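You operate a simulated robot arm through the tools that you are given. There is no shell and no other tool. Be economical: measure what you need, move in short steps, check, and stop when the job is done.

You are at the controls of a simulated two-armed robot. One attempt, no reset.

## Task
Pick up the logger from the top of the lab bench with one hand, pass it to the other hand and put it on the top of the steel pump bench.

It is judged by the outcome, as a careful person would: the job done as asked, and still so three seconds after it is handed in. It fails if anything else is knocked over, pushed out of place, dropped, spilled or broken.

## Robot
Two 7-joint arms with two-finger parallel grippers on one trunk, on a base that drives. Base frame: it is fixed to the floor where the robot stands at the start and does not move with it; the origin is under the middle of the robot, x ahead of it, y to its left, z up; the surface under the hand at the start is at about z = 802. Readings come in mm, degrees, newtons and seconds.
The left shoulder is at the start at [132, 174, 1030], the right one opposite. With the tool pointing down near the work surface each hand reaches from about 380 to 780 mm from the robot's upright axis, wherever it stands, measured 20 degrees to its own side. Places, roughly: top of the steel pump bench [600, -2900, 800]. Payload 3.6 kg a hand.
Tool frame (each hand has its own): the origin (TCP) lies between the finger pads and is the grasp point; the fingertips stand 30 mm ahead of it; z points along the fingers, y is the line along which they close. The gripper opens to 110 mm. The fingers are 20 mm wide and 10 mm thick; the gripper's body (48 by 112 mm) begins 55 mm behind the TCP.
Orientation is that of the tool frame in the base frame, as a unit quaternion [x, y, z, w]. With the fingers straight down and closing along the base's y, the tool's x points along the base's -x, its y along +y and its z along -z.

## Interface
- The arms move only by the tool play_rows. It takes "left_increments", "right_increments" or both (then of equal length, played together; a hand with none holds still); each is a list of rows, each an object of numbers (a shift or turn left out is 0, a gripper value left out holds the last): "gripper": the finger opening in mm, from 0 to 110; "x", "y", "z": the shift along the tool's x, y, z in mm; "rx", "ry", "rz": the turn, a rotation vector about the tool's x, y, z in rad. In form: [{"gripper": .., "x": .., "y": .., "z": .., "rx": .., "ry": .., "rz": ..}, ...]. A call has 1 to 8 rows; each row is the pose to reach, as a shift and turn from the pose commanded when the call began, along the tool's axes at that moment. Each row takes 0.2 s and may step no farther than 50 mm and 8.6 degrees from the row before; otherwise, or with a gripper value out of range, the whole call is refused. Where a pose cannot be reached the arm comes as near as it can. A force on the tool above 40 N (or 10 N above the force at the start of the call, whichever is more), or a blocked arm, ends the call early, and 0.2 s more pass. Each finger travels about 153 mm/s and halts on what it meets, pressing with about 44 N; the grip force reading is that of the motor and also rises with nothing between the fingers. The clock runs only during rows and for 0.2 s after the last one: add rows that repeat a pose to give the fingers time. It gives the time, the measured TCP pose, the force on the tool (base axes), the opening and the grip force at its end, in the units of the frame above (readings bear some noise), with the torque about the TCP (base axes, N m) and any sound that the robot's microphone picked up.
- Cameras (640 x 400 px; columns grow to the right, rows downward): "scene" is now at [228.7, 20.5, 1203.9]; the picture's right is [0.33, -0.94, -0.00], its down [-0.57, -0.20, -0.80] and it looks along [0.75, 0.26, -0.60] (base axes); focal length 246 px, centre (320, 200). "left" rides on the left gripper at [72, -17, -103] in its tool frame; the picture's right is [0.23, 0.97, 0.00], its down [-0.76, 0.18, -0.62] and it looks along [-0.61, 0.14, 0.78] (tool axes); focal length 222 px, centre (320, 200). "right" rides on the right gripper at [72, 17, -103] in its tool frame; the picture's right is [-0.23, 0.97, 0.00], its down [-0.76, -0.18, -0.62] and it looks along [-0.61, -0.14, 0.78] (tool axes); focal length 222 px, centre (320, 200). There is no depth. A picture from a camera that has moved, and an enlarged one, comes with that camera's place and axes in the base frame and with its lens. The place of the scene camera against the robot may be out by one fixed shift of up to 18 mm in any direction.
- snapshot(camera): a new picture of that camera. It takes no simulated time.
- move_column(by): slides the trunk up (or, below 0, down) by that many mm; the arms and the scene camera ride with it, the base frame stays. It gives what a move gives, with no picture.
- roll_base(legs): drives the robot by 1 to 6 legs, each [ahead, left, turn to the left] in mm, mm and degrees, along the robot's own axes; the way and the turn of a leg run together, so that a leg with both is an arc; at most 1500 mm and 180 degrees a leg. The arms and the cameras ride along, it lands a little off, and it stops where it bumps. It gives what a move gives.
- turn_head(pan, tilt): turns the head with the scene camera to pan (to the left, within 86 degrees either way) and tilt (down, from -29 to 69), counted from straight ahead of the robot. It gives what a move gives.
- zoom(camera, box): a new picture of the part [left, top, right, bottom] of that camera's present view, enlarged. It takes no simulated time.
- sign_off(): hands the job in; it is judged then, once.

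Work in short steps. Places have to be worked out from the pictures, the camera data and where the tool is seen: move nearer, look again, correct. Check each grasp and each placing, and mend what went wrong. You have 120 turns and 108 pictures in all, those below and enlarged ones among them. Open the grippers and draw the arms clear of the work before you hand the job in, unless the task says otherwise; then end with one line.

The tools are called after "Request:" as a command line: name --argument value ..., lists and objects as JSON in quotes. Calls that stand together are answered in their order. play_rows: Moves the arms, as the interface text tells. Its arguments: {"type":"object","properties":{"left_increments":{"type":"array","items":{"type":"object","properties":{"gripper":{"type":"number"},"x":{"type":"number"},"y":{"type":"number"},"z":{"type":"number"},"rx":{"type":"number"},"ry":{"type":"number"},"rz":{"type":"number"}}}},"right_increments":{"type":"array","items":{"type":"object","properties":{"gripper":{"type":"number"},"x":{"type":"number"},"y":{"type":"number"},"z":{"type":"number"},"rx":{"type":"number"},"ry":{"type":"number"},"rz":{"type":"number"}}}}},"required":[]} The other tools are called the same way: move_column (by) slides the trunk up or down; roll_base (legs) drives the base; turn_head (pan, tilt) turns the head that bears the scene camera; snapshot (camera) takes a picture; zoom (camera, box) takes an enlarged picture of a part of a camera's view; sign_off () hands the job in.

At the start:

```text
time: 0.0
left_tool_pos: [411.2, 354.8, 980.8]
left_orientation: [0.001, 1.0, 0.0, 0.0]
left_force: [0.3, -0.9, 0.2]
left_moment: [0.02, 0.04, 0.02]
left_gripper_width: 110.0
left_gripper_force: 0.0
right_tool_pos: [346.1, -37.4, 1029.9]
right_orientation: [-0.001, 1.0, 0.001, -0.001]
right_force: [0.8, -0.6, -0.3]
right_moment: [-0.06, -0.02, 0.03]
right_gripper_width: 109.9
right_gripper_force: 0.1
trunk travel left (down, up): [-150.0, 613.0]
robot x, y, heading: [-0.3, -0.5, 0.1]
head pan, tilt: [19.3, 36.9]
```

scene: 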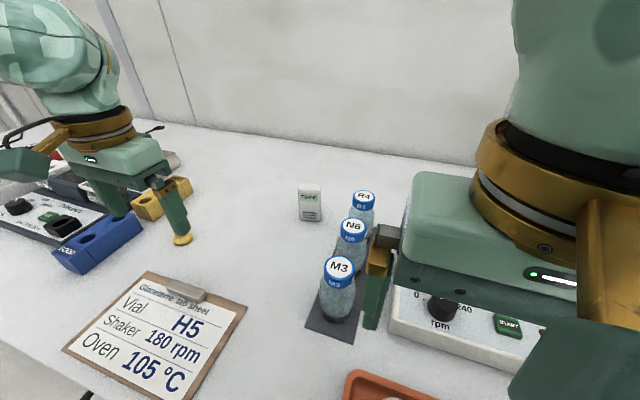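
right: 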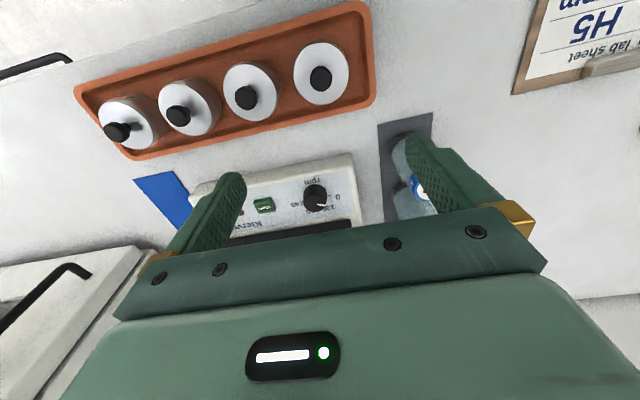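
left: 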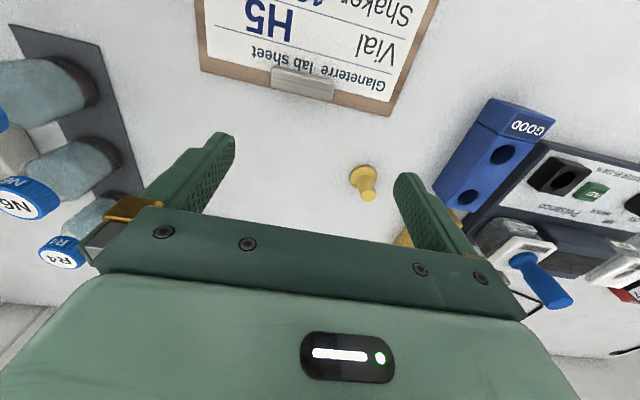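

The small white box with a label near (310,203) may be the logger; I look closer at it.

Request:
zoom --camera "scene" --box '[260, 160, 380, 235]'

Request:
zoom --camera "scene" --box '[0, 120, 240, 280]'

```text
5.33 times, centred on (320, 198) of scene
camera zoom: at [228.7, 20.5, 1203.9], right [0.33, -0.94, 0.0], down [-0.57, -0.2, -0.8], along [0.75, 0.26, -0.6], focal length 1311 px, centre (320, 213)
```

zoom: 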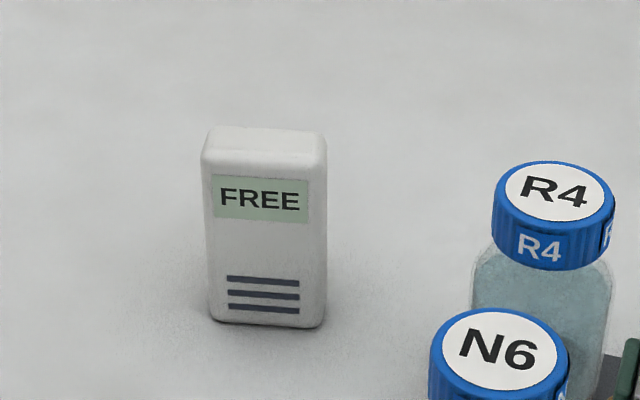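

```text
2.50 times, centred on (120, 200) of scene
camera zoom: at [228.7, 20.5, 1203.9], right [0.33, -0.94, 0.0], down [-0.57, -0.2, -0.8], along [0.75, 0.26, -0.6], focal length 614 px, centre (820, 200)
```

zoom: 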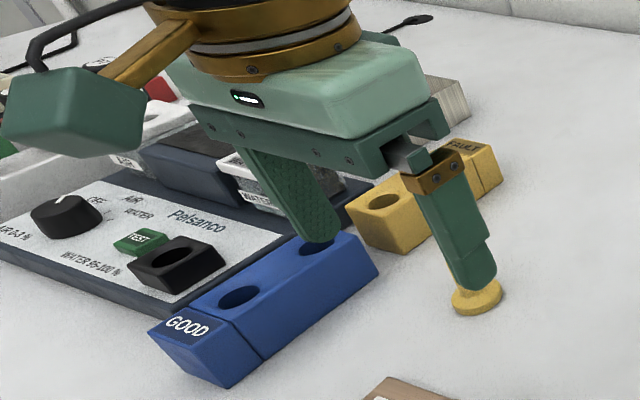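

The white standing box with a "FREE" display looks like a logger. I look around to rule out other candidates and see the pump bench.

Request:
turn_head --pan -20 --tilt 40

Request:
snapshot --camera "scene"

Request:
turn_head --pan -80 --tilt 15

Request:
snapshot --camera "scene"

Request:
turn_head --pan 60 --tilt 35

Request:
snapshot --camera "scene"

```text
time: 1.1
left_tool_pos: [411.1, 354.0, 980.8]
left_orientation: [0.0, 1.0, -0.001, 0.0]
left_force: [-0.4, 0.4, 0.6]
left_moment: [-0.02, -0.01, 0.0]
left_gripper_width: 109.9
left_gripper_force: 0.1
right_tool_pos: [346.5, -37.1, 1029.8]
right_orientation: [0.0, 1.0, 0.0, -0.001]
right_force: [0.1, -1.3, -0.3]
right_moment: [0.01, 0.01, 0.02]
right_gripper_width: 110.1
right_gripper_force: 0.0
trunk travel left (down, up): [-150.0, 613.0]
robot x, y, heading: [-1.7, 3.0, -0.1]
head pan, tilt: [-20.0, 40.0]
```

```text
102 pictures are left
camera scene: at [226.5, -37.2, 1199.3], right [-0.34, -0.94, 0.0], down [-0.6, 0.22, -0.77], along [0.72, -0.26, -0.64], focal length 246 px, centre (320, 200)
```

scene: 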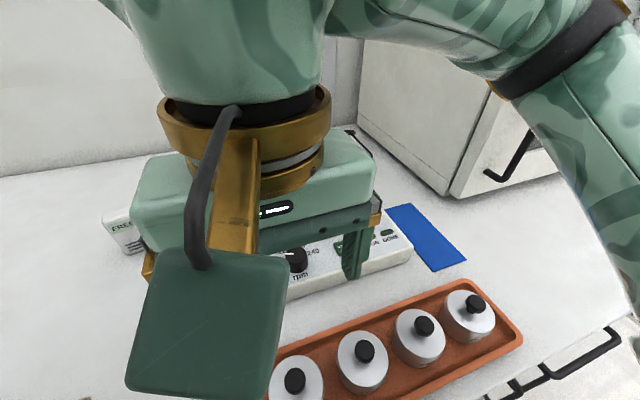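

```text
time: 2.4
left_tool_pos: [410.9, 354.6, 980.7]
left_orientation: [0.0, 1.0, 0.0, 0.001]
left_force: [0.2, 0.5, 0.0]
left_moment: [-0.02, 0.02, -0.03]
left_gripper_width: 109.9
left_gripper_force: 0.0
right_tool_pos: [347.0, -36.4, 1030.0]
right_orientation: [0.001, 1.0, 0.0, 0.0]
right_force: [-0.5, 0.6, 0.3]
right_moment: [0.0, 0.0, 0.0]
right_gripper_width: 109.8
right_gripper_force: 0.0
trunk travel left (down, up): [-150.0, 613.0]
robot x, y, heading: [0.8, -2.7, -0.3]
head pan, tilt: [-80.0, 15.0]
```

```text
101 pictures are left
camera scene: at [162.9, -100.2, 1238.9], right [-0.98, -0.17, 0.0], down [-0.05, 0.26, -0.97], along [0.17, -0.95, -0.26], focal length 246 px, centre (320, 200)
```

scene: 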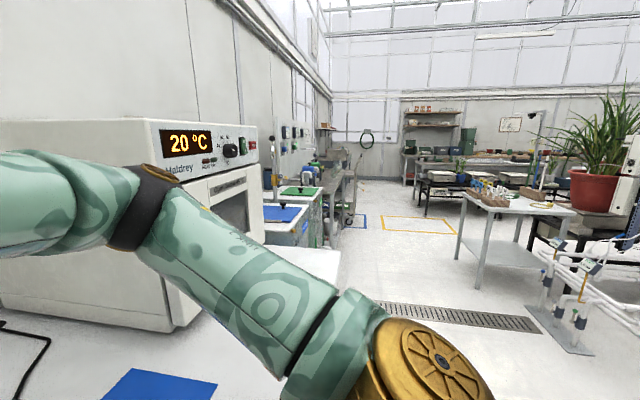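

```text
time: 4.6
left_tool_pos: [412.6, 355.6, 980.8]
left_orientation: [0.0, 1.0, 0.0, 0.0]
left_force: [-0.4, -0.2, -0.1]
left_moment: [-0.01, 0.03, 0.01]
left_gripper_width: 110.0
left_gripper_force: 0.1
right_tool_pos: [345.9, -37.4, 1028.8]
right_orientation: [0.0, 1.0, 0.0, -0.001]
right_force: [0.4, -0.1, 0.2]
right_moment: [0.01, -0.04, 0.0]
right_gripper_width: 109.8
right_gripper_force: 0.0
trunk travel left (down, up): [-150.0, 613.0]
robot x, y, heading: [0.4, 1.4, -0.1]
head pan, tilt: [60.0, 35.0]
```

```text
100 pictures are left
camera scene: at [190.6, 68.0, 1206.9], right [0.87, -0.5, 0.0], down [-0.29, -0.5, -0.82], along [0.41, 0.71, -0.57], focal length 246 px, centre (320, 200)
```

scene: 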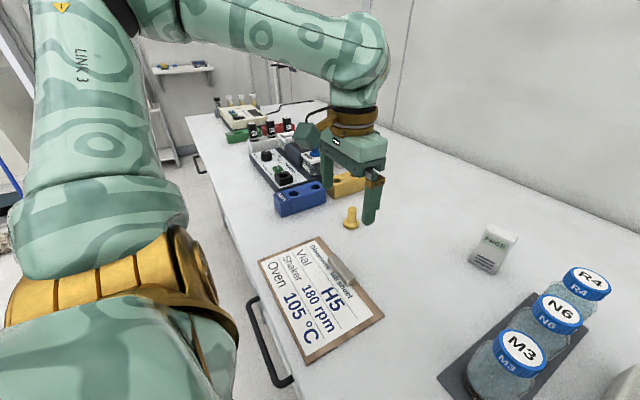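

I zoom into the tester area to see whether anything there could be a logger.

Request:
zoom --camera "scene" --box '[200, 80, 400, 230]'

Request:
zoom --camera "scene" --box '[440, 200, 600, 300]'

```text
2.67 times, centred on (300, 155) of scene
camera zoom: at [190.6, 68.0, 1206.9], right [0.87, -0.5, 0.0], down [-0.29, -0.5, -0.82], along [0.41, 0.71, -0.57], focal length 655 px, centre (373, 320)
```

zoom: 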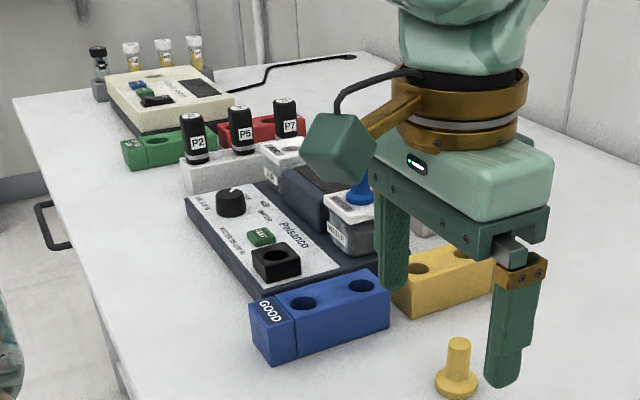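

```text
4.00 times, centred on (520, 250) of scene
camera zoom: at [190.6, 68.0, 1206.9], right [0.87, -0.5, 0.0], down [-0.29, -0.5, -0.82], along [0.41, 0.71, -0.57], focal length 983 px, centre (-480, 0)
```

zoom: 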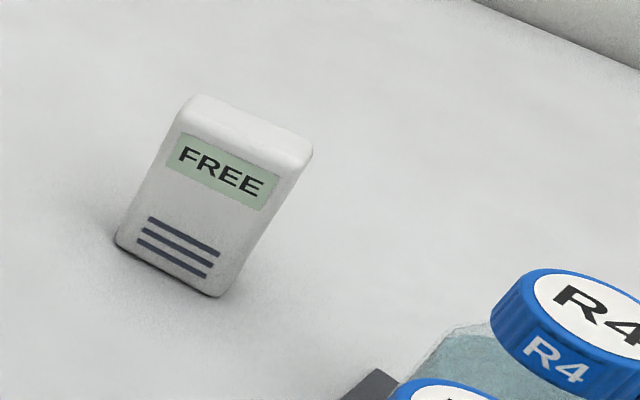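

The white "FREE" box is the logger: roughly 51×27×89 mm, standing at about [656, 193], faced toward the robot. Plan: the left hand grips its upper left corner, leaning left; later the right hand takes the lower right, leaning right. I start by turning the left wrist while moving to a stand-off.

Request:
play_rows --left_increments '[{"x": -20, "y": -5, "z": -5, "rz": 0.145}, {"x": -40, "y": -10, "z": -10, "rz": 0.29}, {"x": -70, "y": -15, "z": -15, "rz": 0.435}, {"x": -100, "y": -20, "z": -20, "rz": 0.58}, {"x": -130, "y": -30, "z": -20, "rz": 0.725}, {"x": -160, "y": -40, "z": -20, "rz": 0.87}, {"x": -180, "y": -45, "z": -20, "rz": 1.015}, {"x": -190, "y": -45, "z": -20, "rz": 1.16}]'

Request:
turn_head --pan 25 --tilt 36

Request:
snapshot --camera "scene"

Request:
snapshot --camera "left"

```text
time: 6.4
left_tool_pos: [602.0, 309.8, 998.7]
left_orientation: [0.549, 0.836, -0.001, 0.0]
left_force: [0.4, 0.2, 0.4]
left_moment: [0.04, -0.01, -0.05]
left_gripper_width: 110.2
left_gripper_force: 0.2
right_tool_pos: [347.4, -35.9, 1028.9]
right_orientation: [0.0, 1.0, -0.001, -0.001]
right_force: [0.3, -0.4, -0.2]
right_moment: [0.0, -0.01, 0.01]
right_gripper_width: 109.8
right_gripper_force: 0.0
trunk travel left (down, up): [-150.0, 613.0]
robot x, y, heading: [-1.7, -3.9, -0.1]
head pan, tilt: [60.0, 35.0]
```

```text
time: 7.4
left_tool_pos: [601.8, 309.0, 999.8]
left_orientation: [0.548, 0.837, 0.0, -0.001]
left_force: [-0.7, 0.6, -0.1]
left_moment: [-0.03, 0.03, 0.0]
left_gripper_width: 109.8
left_gripper_force: 0.0
right_tool_pos: [346.0, -37.6, 1029.8]
right_orientation: [0.0, 1.0, 0.0, -0.001]
right_force: [-0.1, -0.9, 0.0]
right_moment: [0.07, 0.01, -0.03]
right_gripper_width: 110.2
right_gripper_force: 0.1
trunk travel left (down, up): [-150.0, 613.0]
robot x, y, heading: [1.3, -0.3, 0.2]
head pan, tilt: [25.0, 36.0]
```

```text
97 pictures are left
camera scene: at [226.0, 28.8, 1205.3], right [0.42, -0.91, 0.0], down [-0.53, -0.25, -0.81], along [0.73, 0.34, -0.59], focal length 246 px, centre (320, 200)
```

scene: 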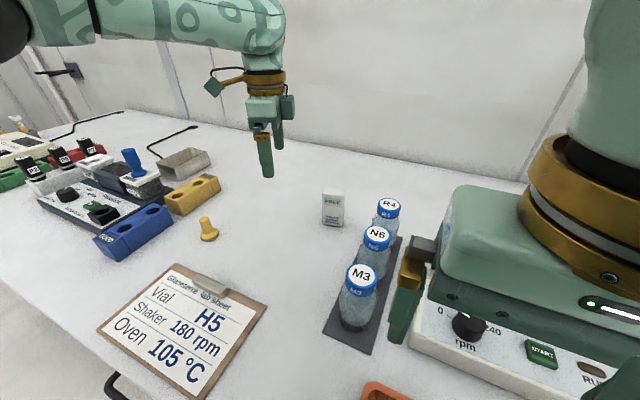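

```text
96 pictures are left
camera left: at [557.1, 370.0, 1103.3], right [0.8, 0.6, 0.0], down [0.47, -0.63, 0.62], along [0.37, -0.5, -0.78], focal length 222 px, centre (320, 200)
```

left: 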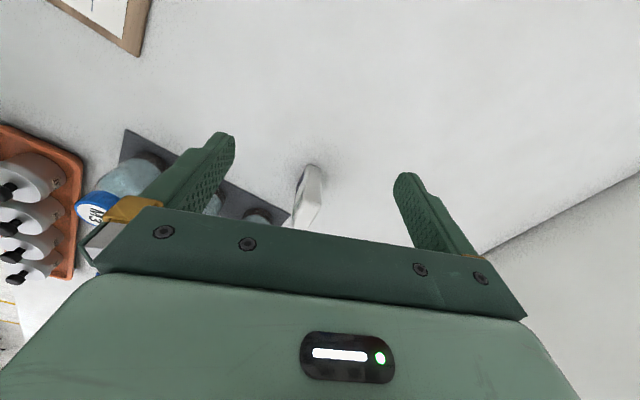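

The logger stands alone left of the bottle rack. I finish the wrist turn, tilt 35° leaning left and go to the stand-off above the logger's left corner.

Request:
play_rows --left_increments '[{"x": -8, "y": 4, "z": 2, "rx": 0.0101, "ry": -0.1215, "rz": 0.0322}, {"x": -16, "y": 8, "z": 4, "rx": 0.0202, "ry": -0.243, "rz": 0.0643}, {"x": -24, "y": 12, "z": 6, "rx": 0.0304, "ry": -0.3646, "rz": 0.0965}, {"x": -32, "y": 15, "z": 8, "rx": 0.0405, "ry": -0.4862, "rz": 0.1286}, {"x": -38, "y": 18, "z": 11, "rx": 0.0506, "ry": -0.6077, "rz": 0.1608}]'

Request:
snapshot --camera "scene"

Request:
snapshot --camera "left"

```text
time: 8.6
left_tool_pos: [634.4, 281.6, 988.3]
left_orientation: [0.587, 0.752, -0.185, 0.237]
left_force: [-0.4, 0.0, -0.7]
left_moment: [-0.01, 0.01, -0.02]
left_gripper_width: 110.1
left_gripper_force: 0.1
right_tool_pos: [346.7, -37.5, 1029.1]
right_orientation: [0.001, 1.0, 0.0, -0.001]
right_force: [-0.3, -0.3, -0.6]
right_moment: [0.01, -0.01, 0.02]
right_gripper_width: 110.0
right_gripper_force: 0.0
trunk travel left (down, up): [-150.0, 613.0]
robot x, y, heading: [-2.5, 2.7, -0.1]
head pan, tilt: [25.0, 36.0]
```

```text
95 pictures are left
camera scene: at [226.4, 29.2, 1205.2], right [0.42, -0.91, 0.0], down [-0.53, -0.25, -0.81], along [0.73, 0.34, -0.59], focal length 246 px, centre (320, 200)
```

scene: 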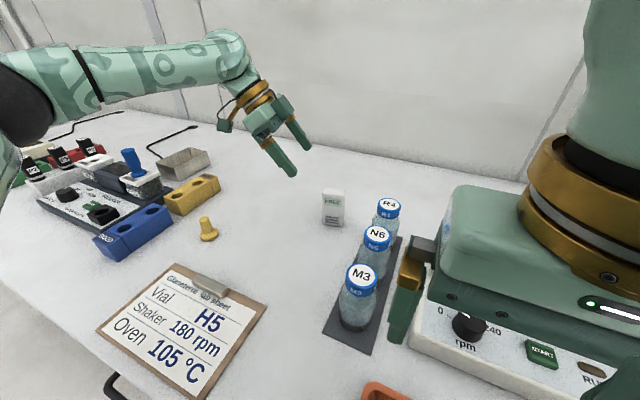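

```text
94 pictures are left
camera left: at [589.3, 393.7, 1031.0], right [0.9, 0.42, -0.13], down [0.24, -0.22, 0.95], along [0.37, -0.88, -0.29], focal length 222 px, centre (320, 200)
```

left: 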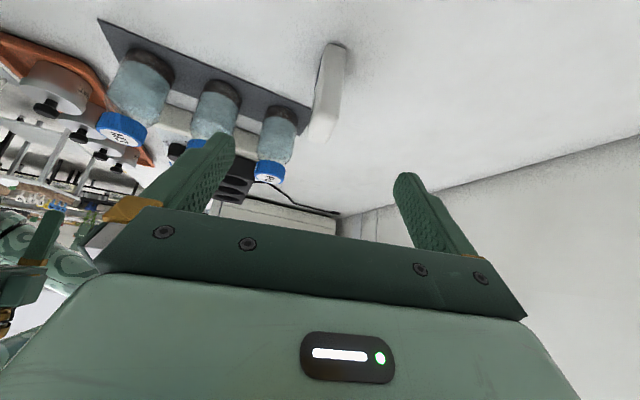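

I zoom in on the wrist view to locate the logger relative to the left hand without the scene camera's offset.

Request:
zoom --camera "left" --box '[240, 20, 400, 160]'

Request:
zoom --camera "scene" --box '[240, 130, 400, 250]'

```text
2.86 times, centred on (320, 90) of left
camera zoom: at [589.3, 393.7, 1031.0], right [0.9, 0.42, -0.13], down [0.24, -0.22, 0.95], along [0.37, -0.88, -0.29], focal length 635 px, centre (320, 514)
```

zoom: 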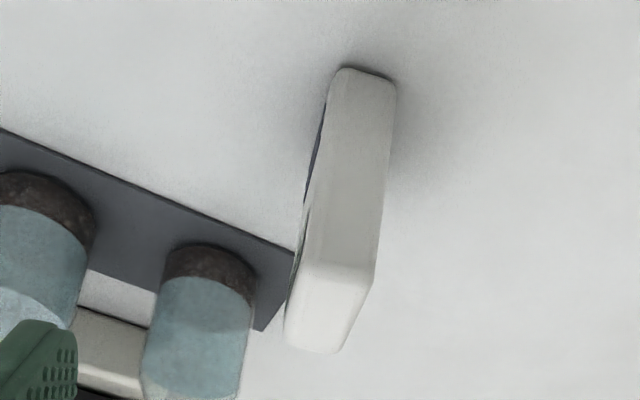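

```text
3.33 times, centred on (320, 190) of scene
camera zoom: at [226.4, 29.2, 1205.2], right [0.42, -0.91, 0.0], down [-0.53, -0.25, -0.81], along [0.73, 0.34, -0.59], focal length 819 px, centre (320, 233)
```

zoom: 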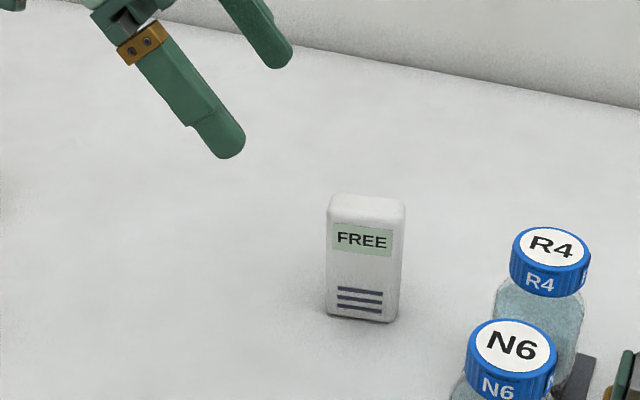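

Wrist view puts the logger's centre at about [659, 197], yaw ~15°, top ~888, agreeing with the scene camera to a few mm. I narrow the fingers to 70 and approach along the tool.

Request:
play_rows --left_increments '[{"gripper": 70, "x": 1, "y": 1, "z": 20}, {"x": 2, "y": 2, "z": 45}, {"x": 3, "y": 3.5, "z": 70}, {"x": 3, "y": 3.5, "z": 85}]'

Request:
zoom --camera "scene" --box '[260, 130, 420, 250]'

Request:
snapshot --camera "left"

```text
time: 9.6
left_tool_pos: [647.4, 237.9, 916.2]
left_orientation: [0.587, 0.752, -0.185, 0.236]
left_force: [0.6, -0.2, -0.4]
left_moment: [-0.04, 0.0, 0.02]
left_gripper_width: 70.1
left_gripper_force: 0.0
right_tool_pos: [346.5, -36.5, 1029.8]
right_orientation: [0.0, 1.0, 0.0, 0.0]
right_force: [-0.1, 0.5, 0.4]
right_moment: [-0.01, 0.02, 0.01]
right_gripper_width: 110.1
right_gripper_force: 0.1
trunk travel left (down, up): [-150.0, 613.0]
robot x, y, heading: [1.0, -1.5, 0.2]
head pan, tilt: [25.0, 36.0]
```

```text
3.33 times, centred on (340, 190) of scene
camera zoom: at [226.0, 28.7, 1205.3], right [0.42, -0.91, 0.0], down [-0.53, -0.25, -0.81], along [0.73, 0.34, -0.59], focal length 819 px, centre (253, 233)
```

zoom: 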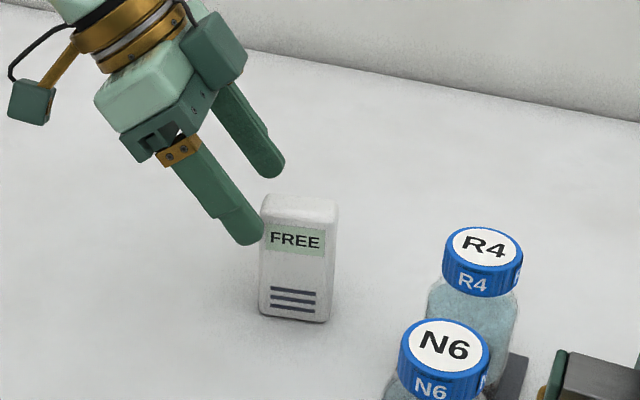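

```text
90 pictures are left
camera left: at [603.8, 350.5, 959.1], right [0.9, 0.42, -0.13], down [0.24, -0.22, 0.95], along [0.37, -0.88, -0.29], focal length 222 px, centre (320, 200)
```

left: 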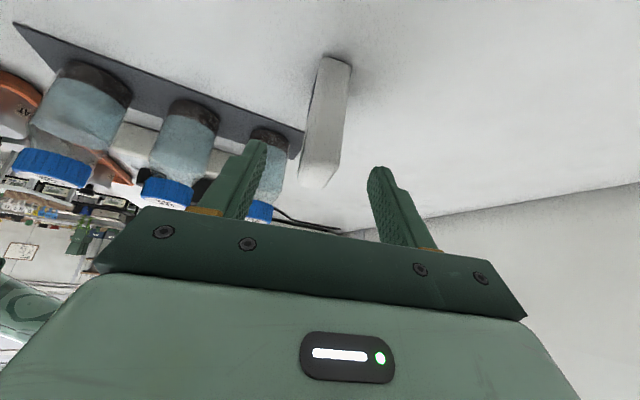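

The logger lies centred between the fingers; I go the remaining 45 mm.

Request:
play_rows --left_increments '[{"y": 0.5, "z": 12}, {"y": 1, "z": 24}, {"y": 1, "z": 35}, {"y": 1, "z": 45}]'

Request:
zoom --camera "scene" --box '[280, 140, 400, 230]'

Request:
snapshot --camera "left"

```text
time: 10.6
left_tool_pos: [655.8, 215.1, 880.1]
left_orientation: [0.587, 0.752, -0.185, 0.236]
left_force: [-0.7, -0.1, -0.2]
left_moment: [0.01, 0.02, 0.0]
left_gripper_width: 70.1
left_gripper_force: 0.1
right_tool_pos: [345.6, -37.5, 1029.1]
right_orientation: [0.0, 1.0, 0.0, -0.002]
right_force: [0.1, -0.6, 0.3]
right_moment: [0.01, 0.02, -0.03]
right_gripper_width: 110.0
right_gripper_force: 0.1
trunk travel left (down, up): [-150.0, 613.0]
robot x, y, heading: [2.0, 1.6, 0.1]
head pan, tilt: [25.0, 36.0]
```

```text
4.44 times, centred on (340, 185) of scene
camera zoom: at [226.2, 28.7, 1205.3], right [0.42, -0.91, 0.0], down [-0.53, -0.25, -0.81], along [0.73, 0.34, -0.59], focal length 1092 px, centre (231, 267)
```

zoom: 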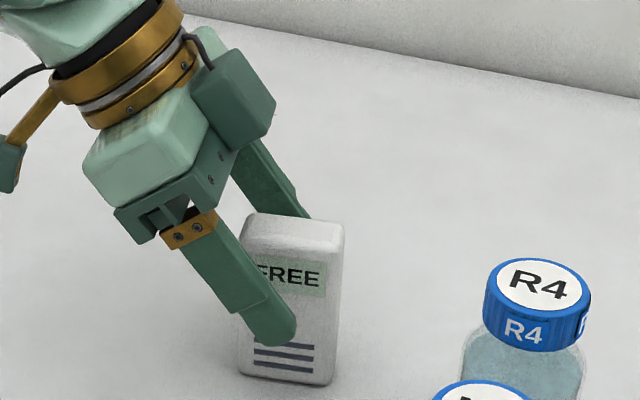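

```text
88 pictures are left
camera left: at [610.9, 326.2, 922.9], right [0.9, 0.42, -0.13], down [0.24, -0.22, 0.95], along [0.37, -0.88, -0.29], focal length 222 px, centre (320, 200)
```

left: 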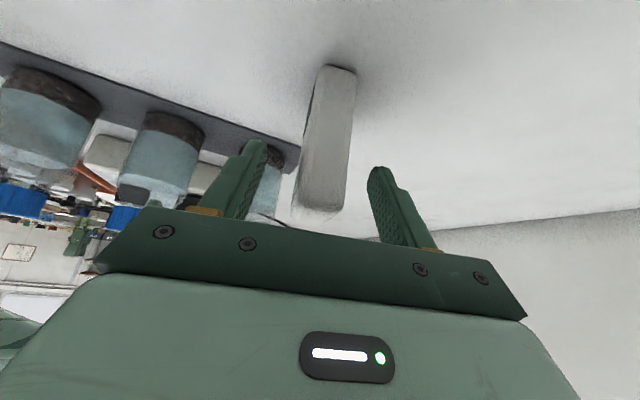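

The fingers straddle the upper left of the logger; I close gradually.

Request:
play_rows --left_increments '[{"gripper": 50}, {"gripper": 35}, {"gripper": 28}, {"gripper": 20}, {"gripper": 10}, {"gripper": 10}]'

Request:
zoom --camera "scene" --box '[280, 140, 400, 230]'

Request:
snapshot --camera "left"

```text
time: 12.0
left_tool_pos: [656.4, 214.0, 880.6]
left_orientation: [0.586, 0.752, -0.185, 0.237]
left_force: [-0.5, 0.2, 0.6]
left_moment: [-0.03, 0.02, 0.0]
left_gripper_width: 25.2
left_gripper_force: 43.6
right_tool_pos: [346.8, -38.0, 1029.4]
right_orientation: [0.0, 1.0, -0.001, -0.001]
right_force: [-1.5, -0.6, -0.9]
right_moment: [0.01, -0.01, -0.01]
right_gripper_width: 109.9
right_gripper_force: 0.0
trunk travel left (down, up): [-150.0, 613.0]
robot x, y, heading: [2.1, -2.0, -0.1]
head pan, tilt: [25.0, 36.0]
```

```text
4.44 times, centred on (340, 185) of scene
camera zoom: at [226.0, 28.7, 1205.3], right [0.42, -0.91, 0.0], down [-0.53, -0.25, -0.81], along [0.73, 0.34, -0.59], focal length 1092 px, centre (231, 267)
```

zoom: 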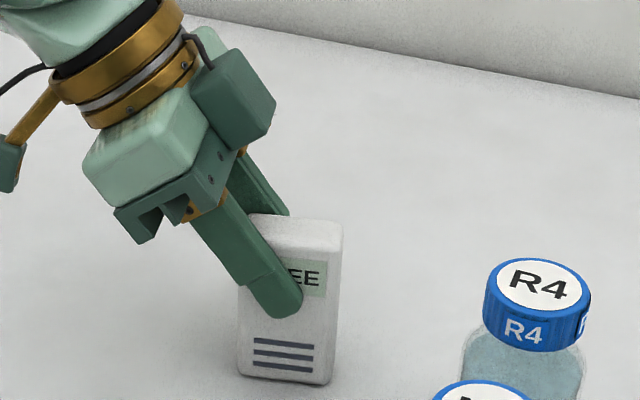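

```text
86 pictures are left
camera left: at [610.8, 326.2, 923.2], right [0.9, 0.42, -0.13], down [0.24, -0.22, 0.95], along [0.37, -0.88, -0.29], focal length 222 px, centre (320, 200)
```

left: 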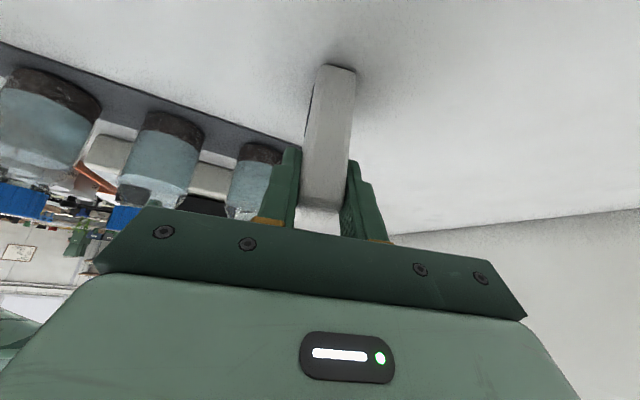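

Gripped (25 mm). I lift straight up 120 mm.

Request:
play_rows --left_increments '[{"x": -11.5, "z": -16.4}, {"x": -28.7, "z": -41}, {"x": -51.7, "z": -73.7}, {"x": -69, "z": -98}, {"x": -69, "z": -98}]'

Request:
snapshot --camera "scene"

Request:
zoom --camera "scene" --box '[270, 80, 430, 200]'

```text
time: 13.2
left_tool_pos: [655.8, 210.8, 998.5]
left_orientation: [0.587, 0.752, -0.186, 0.237]
left_force: [-0.4, -1.3, -1.1]
left_moment: [0.02, -0.01, 0.07]
left_gripper_width: 25.1
left_gripper_force: 43.3
right_tool_pos: [346.7, -37.1, 1029.5]
right_orientation: [0.0, 1.0, 0.0, -0.001]
right_force: [-0.5, -0.2, 0.1]
right_moment: [-0.04, 0.05, 0.01]
right_gripper_width: 109.7
right_gripper_force: 0.1
trunk travel left (down, up): [-150.0, 613.0]
robot x, y, heading: [-0.7, -2.1, -0.2]
head pan, tilt: [25.0, 36.0]
```

```text
85 pictures are left
camera scene: at [226.2, 28.7, 1205.2], right [0.42, -0.91, 0.0], down [-0.53, -0.25, -0.81], along [0.73, 0.34, -0.59], focal length 246 px, centre (320, 200)
```

scene: 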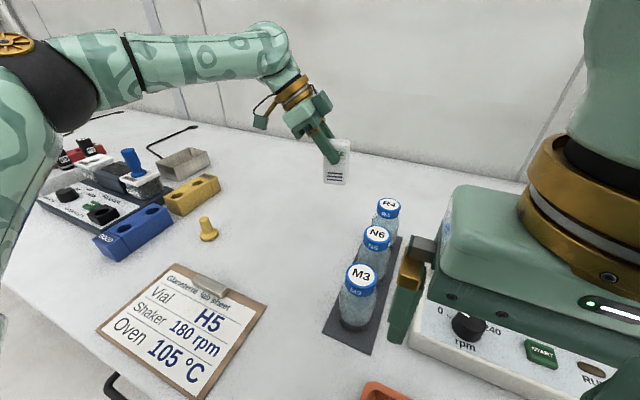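

```text
3.33 times, centred on (350, 140) of scene
camera zoom: at [226.2, 28.7, 1205.2], right [0.42, -0.91, 0.0], down [-0.53, -0.25, -0.81], along [0.73, 0.34, -0.59], focal length 819 px, centre (220, 400)
```

zoom: 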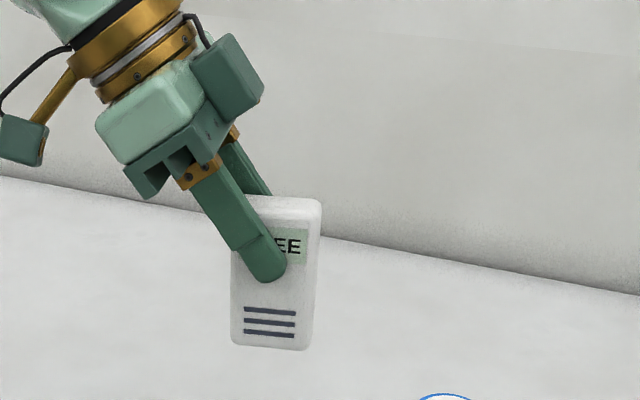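

Held firmly and upright. I bring it to the middle for the handover while turning the right wrist outward and away.

Request:
play_rows --left_increments '[{"x": -18, "y": -21, "z": 2, "rx": 0.02, "rz": 0.0286}, {"x": -36, "y": -42, "z": 4, "rx": 0.04, "rz": 0.057}, {"x": -54, "y": -63, "z": 5, "rx": 0.06, "rz": 0.086}, {"x": -72, "y": -84, "z": 7, "rx": 0.08, "rz": 0.114}, {"x": -90, "y": -105, "z": 9, "rx": 0.1, "rz": 0.143}, {"x": -107, "y": -126, "z": 10, "rx": 0.12, "rz": 0.171}, {"x": -125, "y": -146, "z": 12, "rx": 0.14, "rz": 0.2}, {"x": -125, "y": -146, "z": 12, "rx": 0.14, "rz": 0.2}]' --right_increments '[{"x": -9, "y": -14, "z": -8, "rz": -0.145}, {"x": -18, "y": -28, "z": -16, "rz": -0.29}, {"x": -27, "y": -42, "z": -24, "rz": -0.435}, {"x": -36, "y": -56, "z": -32, "rz": -0.58}, {"x": -45, "y": -70, "z": -40, "rz": -0.725}, {"x": -54, "y": -84, "z": -48, "rz": -0.87}, {"x": -63, "y": -98, "z": -54, "rz": -1.015}, {"x": -74, "y": -113, "z": -60, "rz": -1.16}]'

Request:
turn_head --pan 0 --tilt 32

Request:
snapshot --camera "scene"

```text
time: 15.0
left_tool_pos: [541.9, 64.8, 1060.7]
left_orientation: [0.675, 0.676, -0.21, 0.21]
left_force: [0.7, -1.6, -0.2]
left_moment: [0.06, 0.05, -0.03]
left_gripper_width: 25.0
left_gripper_force: 43.6
right_tool_pos: [374.7, -142.2, 1023.3]
right_orientation: [-0.366, 0.93, 0.038, 0.015]
right_force: [-0.3, -1.1, -0.3]
right_moment: [0.11, 0.0, 0.01]
right_gripper_width: 110.2
right_gripper_force: 0.1
right hand out of reach, approached as far as the arm can: row 5, 6, 7, 8
trunk travel left (down, up): [-150.0, 613.0]
robot x, y, heading: [1.9, -2.3, 0.0]
head pan, tilt: [25.0, 36.0]
```

```text
time: 15.9
left_tool_pos: [541.0, 70.0, 1061.1]
left_orientation: [0.674, 0.676, -0.211, 0.211]
left_force: [0.1, 0.0, -0.4]
left_moment: [0.03, -0.03, 0.02]
left_gripper_width: 25.2
left_gripper_force: 43.9
right_tool_pos: [373.5, -138.5, 1024.7]
right_orientation: [-0.366, 0.93, 0.034, 0.014]
right_force: [0.4, 0.3, -0.5]
right_moment: [0.02, -0.03, -0.01]
right_gripper_width: 109.9
right_gripper_force: 0.2
trunk travel left (down, up): [-150.0, 613.0]
robot x, y, heading: [1.9, 0.9, 0.2]
head pan, tilt: [0.0, 32.0]
```

```text
83 pictures are left
camera scene: at [236.4, -8.5, 1211.5], right [0.0, -1.0, 0.0], down [-0.53, 0.0, -0.85], along [0.85, 0.0, -0.53], focal length 246 px, centre (320, 200)
```

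scene: 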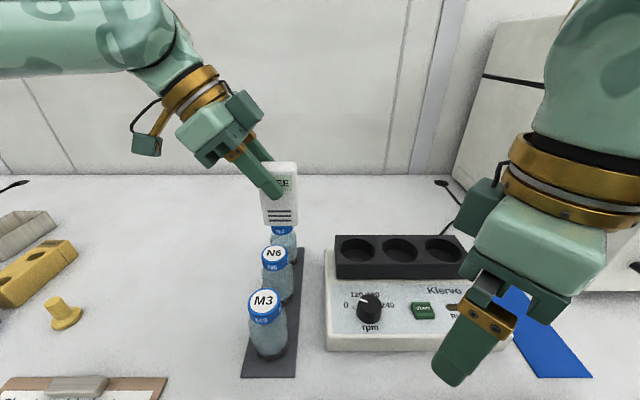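

The right hand is at a limit close in; I extend it farther out before turning more.

Request:
play_rows --right_increments '[{"x": 4, "y": -25, "z": 8}, {"x": 8, "y": -50, "z": 16}, {"x": 12, "y": -75, "z": 24}, {"x": 14, "y": -93, "z": 30}, {"x": 14, "y": -93, "z": 30}]'

```text
time: 17.1
left_tool_pos: [540.9, 69.3, 1061.5]
left_orientation: [0.673, 0.676, -0.211, 0.212]
left_force: [0.3, 0.4, -1.4]
left_moment: [-0.01, 0.02, 0.04]
left_gripper_width: 25.3
left_gripper_force: 43.4
right_tool_pos: [389.2, -164.1, 971.0]
right_orientation: [-0.355, 0.934, 0.031, 0.004]
right_force: [-0.2, -0.5, 0.5]
right_moment: [0.03, 0.02, -0.01]
right_gripper_width: 110.0
right_gripper_force: 0.0
right hand out of reach, approached as far as the arm can: row 1, 2, 3, 4, 5
trunk travel left (down, up): [-150.0, 613.0]
robot x, y, heading: [-0.6, 2.8, 0.2]
head pan, tilt: [0.0, 32.0]
```

The wrist yaw is at a limit in this posture. I unwind part of the turn and go farther out, mirroring the posture that worked for the left arm.

Request:
play_rows --right_increments '[{"x": 12, "y": -20, "rz": 0.14}, {"x": 24, "y": -40, "rz": 0.28}, {"x": 36, "y": -65, "rz": 0.42}, {"x": 48, "y": -90, "rz": 0.56}, {"x": 60, "y": -113, "rz": 0.56}, {"x": 60, "y": -113, "rz": 0.56}]'

```text
time: 18.5
left_tool_pos: [541.4, 70.2, 1061.9]
left_orientation: [0.673, 0.675, -0.213, 0.212]
left_force: [0.4, 0.1, -0.9]
left_moment: [0.02, 0.02, -0.02]
left_gripper_width: 25.0
left_gripper_force: 44.1
right_tool_pos: [422.0, -285.4, 963.4]
right_orientation: [-0.095, 0.995, 0.038, 0.003]
right_force: [-0.5, -0.1, 0.1]
right_moment: [0.0, 0.0, -0.04]
right_gripper_width: 109.9
right_gripper_force: 0.1
trunk travel left (down, up): [-150.0, 613.0]
robot x, y, heading: [1.2, 0.4, 0.1]
head pan, tilt: [0.0, 32.0]
```

Unwound. Now out to about [600, -240, 1000], then turn.

Request:
play_rows --right_increments '[{"x": -40, "y": 2, "z": -8}, {"x": -80, "y": 4, "z": -16}, {"x": -120, "y": 6, "z": -24}, {"x": -160, "y": 8, "z": -32}, {"x": -183, "y": 10, "z": -37, "rz": -0.14}, {"x": -183, "y": 10, "z": -37, "rz": -0.28}, {"x": -183, "y": 10, "z": -37, "rz": -0.42}, {"x": -183, "y": 10, "z": -37, "rz": -0.56}]'

Request:
play_rows --right_increments '[{"rz": -0.14}, {"rz": -0.28}, {"rz": -0.42}, {"rz": -0.56}, {"rz": -0.7}, {"rz": -0.82}]'

Request:
snapshot --camera "scene"

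```text
time: 20.3
left_tool_pos: [540.5, 72.6, 1061.9]
left_orientation: [0.674, 0.674, -0.214, 0.212]
left_force: [0.6, 0.9, -1.1]
left_moment: [-0.08, 0.02, 0.01]
left_gripper_width: 25.0
left_gripper_force: 44.0
right_tool_pos: [482.9, -207.9, 926.8]
right_orientation: [-0.262, 0.964, 0.018, 0.051]
right_force: [0.6, 0.0, 0.2]
right_moment: [-0.07, 0.06, 0.0]
right_gripper_width: 109.7
right_gripper_force: 0.2
right hand out of reach, approached as far as the arm can: row 2, 3, 4, 5, 6, 7, 8
trunk travel left (down, up): [-150.0, 613.0]
robot x, y, heading: [-3.3, 1.5, 0.0]
head pan, tilt: [0.0, 32.0]
```

```text
time: 21.3
left_tool_pos: [537.8, 68.2, 1063.8]
left_orientation: [0.676, 0.674, -0.211, 0.212]
left_force: [0.9, -0.2, 0.2]
left_moment: [0.02, 0.05, -0.03]
left_gripper_width: 25.3
left_gripper_force: 43.5
right_tool_pos: [435.1, -205.0, 869.1]
right_orientation: [-0.458, 0.884, -0.027, 0.087]
right_force: [-26.9, -11.8, 48.2]
right_moment: [-2.14, -1.42, -1.24]
right_gripper_width: 105.3
right_gripper_force: 0.0
right hand out of reach, approached as far as the arm can: row 1, 2, 3, 4, 5
trunk travel left (down, up): [-150.0, 613.0]
robot x, y, heading: [1.0, 0.1, -0.3]
head pan, tilt: [0.0, 32.0]
stopped in row 5 (right hand): the force on the tool passed its limit at 181 N (the readings are from after the stop); the commanded pose is now the measured one
```

```text
82 pictures are left
camera scene: at [231.5, -9.3, 1213.3], right [0.0, -1.0, 0.0], down [-0.53, 0.0, -0.85], along [0.85, 0.0, -0.53], focal length 246 px, centre (320, 200)
```

scene: 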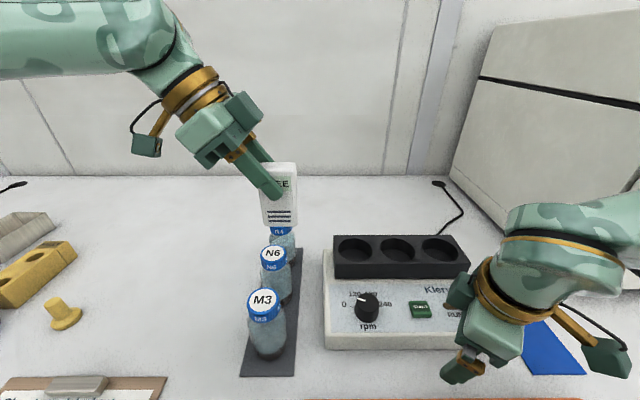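

The right hand dipped onto the shaker's edge; the shaker looks unmoved. I raise the right hand straight up now and will check every step from here on.

Request:
play_rows --right_increments '[{"z": -15}, {"z": -40}, {"z": -80}]'

Request:
snapshot --camera "scene"

```text
time: 22.1
left_tool_pos: [541.2, 67.4, 1060.6]
left_orientation: [0.675, 0.675, -0.212, 0.211]
left_force: [-0.3, -0.5, -0.9]
left_moment: [0.07, -0.04, 0.06]
left_gripper_width: 25.2
left_gripper_force: 43.9
right_tool_pos: [413.7, -190.4, 916.9]
right_orientation: [-0.452, 0.886, -0.031, 0.096]
right_force: [-0.1, -0.3, 0.4]
right_moment: [0.06, 0.0, -0.02]
right_gripper_width: 110.1
right_gripper_force: 0.1
right hand out of reach, approached as far as the arm can: row 1, 2, 3
trunk travel left (down, up): [-150.0, 613.0]
robot x, y, heading: [0.9, -2.2, -0.2]
head pan, tilt: [0.0, 32.0]
```

```text
81 pictures are left
camera scene: at [236.4, -10.7, 1211.5], right [0.0, -1.0, 0.0], down [-0.53, 0.0, -0.85], along [0.85, 0.0, -0.53], focal length 246 px, centre (320, 200)
```

scene: 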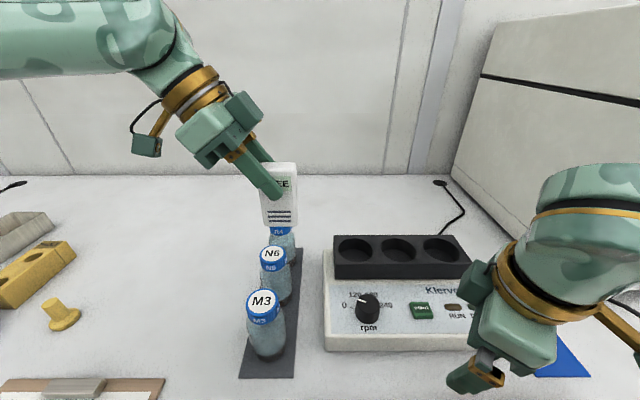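

Shaker and rack are where they were. I raise the trunk 150 mm to gain clearance, then look to the sides to see whether I can back off.

Request:
move_column --by 150

Request:
turn_head --pan -86 --tilt 30

Request:
snapshot --camera "scene"

Request:
turn_head --pan 86 --tilt 30

Request:
snapshot --camera "scene"

```text
time: 23.9
left_tool_pos: [494.9, 69.3, 1263.0]
left_orientation: [0.686, 0.661, -0.174, 0.251]
left_force: [0.6, 0.7, -1.1]
left_moment: [0.01, 0.02, 0.0]
left_gripper_width: 25.3
left_gripper_force: 44.4
right_tool_pos: [370.1, -189.6, 1119.1]
right_orientation: [-0.449, 0.874, -0.071, 0.17]
right_force: [1.2, 1.2, 0.2]
right_moment: [0.01, -0.01, 0.0]
right_gripper_width: 110.2
right_gripper_force: 0.1
trunk travel left (down, up): [-300.0, 463.0]
robot x, y, heading: [0.4, 1.0, -0.3]
head pan, tilt: [0.0, 32.0]
```

```text
time: 25.5
left_tool_pos: [494.4, 69.3, 1263.2]
left_orientation: [0.686, 0.661, -0.174, 0.25]
left_force: [0.0, 0.2, -1.3]
left_moment: [0.01, 0.01, 0.03]
left_gripper_width: 25.2
left_gripper_force: 43.7
right_tool_pos: [369.9, -189.7, 1119.2]
right_orientation: [-0.449, 0.874, -0.07, 0.17]
right_force: [0.0, 0.0, -0.3]
right_moment: [-0.02, -0.02, -0.02]
right_gripper_width: 110.2
right_gripper_force: 0.2
trunk travel left (down, up): [-300.0, 463.0]
robot x, y, heading: [0.6, -1.5, 0.0]
head pan, tilt: [-85.9, 30.0]
```

```text
80 pictures are left
camera scene: at [76.7, -99.2, 1370.6], right [-1.0, -0.07, 0.0], down [-0.03, 0.5, -0.87], along [0.06, -0.86, -0.5], focal length 246 px, centre (320, 200)
```

scene: 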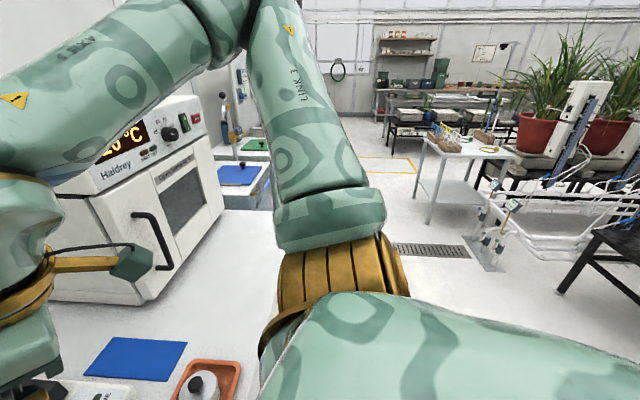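

```text
time: 28.1
left_tool_pos: [494.4, 69.8, 1262.8]
left_orientation: [0.685, 0.661, -0.174, 0.251]
left_force: [-0.5, 0.5, -1.3]
left_moment: [0.05, 0.0, 0.01]
left_gripper_width: 25.3
left_gripper_force: 44.5
right_tool_pos: [370.3, -188.4, 1119.3]
right_orientation: [-0.448, 0.875, -0.071, 0.171]
right_force: [-0.3, -0.3, -0.2]
right_moment: [0.03, -0.03, 0.02]
right_gripper_width: 110.0
right_gripper_force: 0.0
trunk travel left (down, up): [-300.0, 463.0]
robot x, y, heading: [-0.3, 1.0, -0.1]
head pan, tilt: [85.9, 30.0]
```

```text
79 pictures are left
camera scene: at [77.1, 81.3, 1370.6], right [1.0, -0.07, 0.0], down [-0.04, -0.5, -0.87], along [0.06, 0.86, -0.5], focal length 246 px, centre (320, 200)
```

scene: 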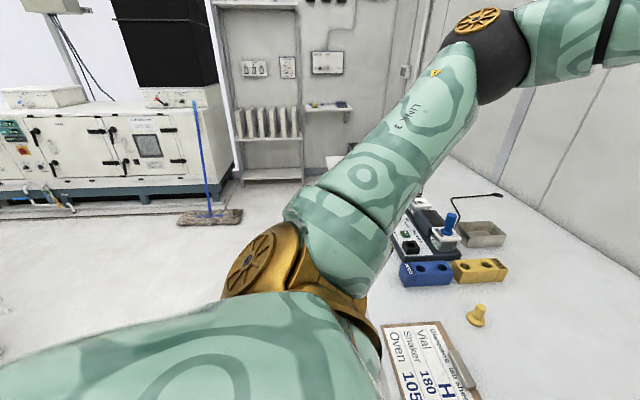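

Floor behind looks clear. I back off 450 mm so the handover happens away from the bench contents.

Request:
roll_base --legs '[[-450, 0, 0]]'

Request:
turn_head --pan 0 --tilt 32

Request:
snapshot --camera "scene"

```text
time: 30.8
left_tool_pos: [34.5, 75.9, 1262.8]
left_orientation: [0.68, 0.667, -0.171, 0.252]
left_force: [0.7, 0.3, -1.5]
left_moment: [-0.03, -0.01, -0.02]
left_gripper_width: 25.3
left_gripper_force: 43.8
right_tool_pos: [-85.6, -186.0, 1118.8]
right_orientation: [-0.455, 0.871, -0.07, 0.171]
right_force: [0.1, 0.5, -0.3]
right_moment: [-0.02, 0.01, -0.01]
right_gripper_width: 110.0
right_gripper_force: 0.0
trunk travel left (down, up): [-300.0, 463.0]
robot x, y, heading: [-454.3, -2.4, 0.9]
head pan, tilt: [85.9, 30.0]
```

```text
time: 32.4
left_tool_pos: [35.1, 75.0, 1262.4]
left_orientation: [0.681, 0.666, -0.172, 0.252]
left_force: [-1.2, 0.2, -0.9]
left_moment: [0.01, 0.01, 0.0]
left_gripper_width: 24.9
left_gripper_force: 43.9
right_tool_pos: [-85.2, -185.1, 1118.7]
right_orientation: [-0.456, 0.871, -0.069, 0.171]
right_force: [-0.2, -0.4, 0.4]
right_moment: [-0.01, -0.01, 0.0]
right_gripper_width: 110.0
right_gripper_force: 0.0
trunk travel left (down, up): [-300.0, 463.0]
robot x, y, heading: [-460.9, -3.1, 0.9]
head pan, tilt: [0.0, 32.0]
```

```text
78 pictures are left
camera scene: at [-297.5, -9.0, 1367.4], right [0.02, -1.0, 0.0], down [-0.53, -0.01, -0.85], along [0.85, 0.01, -0.53], focal length 246 px, centre (320, 200)
```

scene: 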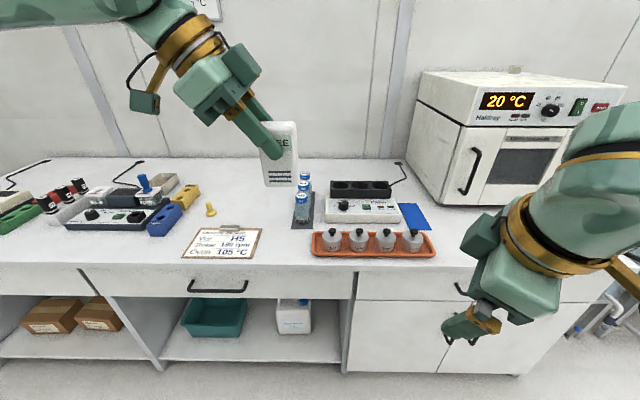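

All items on the bench are as before. Now in free air I extend the right hand forward to leave the folded posture.

Request:
play_rows --right_increments '[{"x": -18, "y": -27}, {"x": -37, "y": -53}, {"x": -55, "y": -80}, {"x": -74, "y": -107}]'

```text
time: 33.4
left_tool_pos: [33.9, 74.8, 1263.8]
left_orientation: [0.68, 0.667, -0.171, 0.253]
left_force: [0.3, -1.1, -1.4]
left_moment: [-0.01, -0.01, -0.01]
left_gripper_width: 25.3
left_gripper_force: 44.2
right_tool_pos: [-41.1, -168.2, 1117.2]
right_orientation: [-0.447, 0.874, -0.071, 0.177]
right_force: [-0.7, -0.8, -1.1]
right_moment: [0.01, 0.0, 0.02]
right_gripper_width: 110.0
right_gripper_force: 0.0
right hand out of reach, approached as far as the arm can: row 1, 2, 3, 4
trunk travel left (down, up): [-300.0, 463.0]
robot x, y, heading: [-456.4, -5.4, 0.9]
head pan, tilt: [0.0, 32.0]
```

The right wrist limits its negative turn. I check the other turning direction: unwinding toward zero and beyond.

Request:
play_rows --right_increments '[{"rz": 0.14}, {"rz": 0.28}, {"rz": 0.42}, {"rz": 0.56}, {"rz": 0.7}, {"rz": 0.84}, {"rz": 0.96}]'

```text
time: 35.0
left_tool_pos: [35.3, 75.6, 1263.6]
left_orientation: [0.68, 0.666, -0.172, 0.253]
left_force: [-1.1, -0.1, -0.7]
left_moment: [0.0, 0.0, 0.02]
left_gripper_width: 25.1
left_gripper_force: 43.8
right_tool_pos: [-39.1, -172.0, 1116.0]
right_orientation: [0.0, 0.983, 0.018, 0.184]
right_force: [0.2, 0.0, -0.3]
right_moment: [0.01, 0.0, -0.02]
right_gripper_width: 110.0
right_gripper_force: 0.1
trunk travel left (down, up): [-300.0, 463.0]
robot x, y, heading: [-457.6, -5.2, 0.8]
head pan, tilt: [0.0, 32.0]
```

Now straighten the tool and extend forward to a comfortable posture.

Request:
play_rows --right_increments '[{"x": -25, "y": -2, "z": 14, "ry": 0.09}, {"x": -50, "y": -4, "z": 28, "ry": 0.18}, {"x": -75, "y": -6, "z": 42, "ry": 0.27}, {"x": -100, "y": -8, "z": 56, "ry": 0.37}, {"x": -123, "y": -10, "z": 69, "ry": 0.37}, {"x": -123, "y": -10, "z": 69, "ry": 0.37}]'

```text
time: 36.4
left_tool_pos: [34.5, 74.6, 1262.0]
left_orientation: [0.681, 0.666, -0.171, 0.252]
left_force: [-0.4, 0.0, -1.0]
left_moment: [0.01, -0.03, -0.01]
left_gripper_width: 25.1
left_gripper_force: 43.9
right_tool_pos: [100.6, -180.0, 1096.6]
right_orientation: [-0.004, 1.0, 0.017, -0.001]
right_force: [0.6, -0.4, -1.1]
right_moment: [-0.03, -0.02, 0.0]
right_gripper_width: 110.0
right_gripper_force: 0.0
trunk travel left (down, up): [-300.0, 463.0]
robot x, y, heading: [-457.9, -4.0, 1.1]
head pan, tilt: [0.0, 32.0]
```

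Good, reached cleanly. Try the negative turn here.

Request:
play_rows --right_increments '[{"rz": -0.14}, {"rz": -0.28}, {"rz": -0.42}, {"rz": -0.56}, {"rz": -0.7}, {"rz": -0.84}, {"rz": -0.98}, {"rz": -1.12}]'

```text
time: 38.2
left_tool_pos: [33.6, 71.1, 1262.8]
left_orientation: [0.681, 0.667, -0.169, 0.251]
left_force: [-0.4, 0.0, -0.2]
left_moment: [0.09, 0.03, 0.01]
left_gripper_width: 25.2
left_gripper_force: 43.9
right_tool_pos: [-55.1, -143.3, 1044.1]
right_orientation: [-0.463, 0.882, -0.005, 0.082]
right_force: [-0.6, -0.5, 0.1]
right_moment: [0.04, 0.03, 0.01]
right_gripper_width: 110.0
right_gripper_force: 0.1
right hand out of reach, approached as far as the arm can: row 2, 3, 4, 5, 6, 7, 8
trunk travel left (down, up): [-300.0, 463.0]
robot x, y, heading: [-458.3, -5.8, 0.5]
head pan, tilt: [0.0, 32.0]
```

Negative turning is barred by a joint limit; positive should be free. I unwind and then lower the column to its former height.

Request:
play_rows --right_increments '[{"rz": 0.14}, {"rz": 0.28}, {"rz": 0.42}, {"rz": 0.56}, {"rz": 0.7}, {"rz": 0.84}, {"rz": 0.97}]'

Request:
move_column --by -150

```text
time: 39.8
left_tool_pos: [35.2, 76.0, 1262.3]
left_orientation: [0.68, 0.666, -0.172, 0.253]
left_force: [0.5, 0.6, 0.0]
left_moment: [0.0, 0.04, 0.0]
left_gripper_width: 25.1
left_gripper_force: 43.7
right_tool_pos: [-60.3, -140.1, 1046.3]
right_orientation: [0.002, 0.997, 0.034, 0.076]
right_force: [-0.4, 0.1, -0.5]
right_moment: [-0.02, 0.01, -0.01]
right_gripper_width: 110.1
right_gripper_force: 0.2
trunk travel left (down, up): [-300.0, 463.0]
robot x, y, heading: [-457.7, -4.1, 0.7]
head pan, tilt: [0.0, 32.0]
```

```text
time: 41.6
left_tool_pos: [35.7, 76.1, 1114.1]
left_orientation: [0.681, 0.666, -0.171, 0.251]
left_force: [-1.0, -0.5, -0.5]
left_moment: [0.02, 0.0, -0.01]
left_gripper_width: 25.3
left_gripper_force: 44.2
right_tool_pos: [-60.7, -139.9, 895.7]
right_orientation: [0.002, 0.997, 0.033, 0.076]
right_force: [0.4, -0.1, 0.1]
right_moment: [0.01, -0.03, -0.04]
right_gripper_width: 110.2
right_gripper_force: 0.1
trunk travel left (down, up): [-150.0, 613.0]
robot x, y, heading: [-457.4, -1.0, 0.7]
head pan, tilt: [0.0, 32.0]
```

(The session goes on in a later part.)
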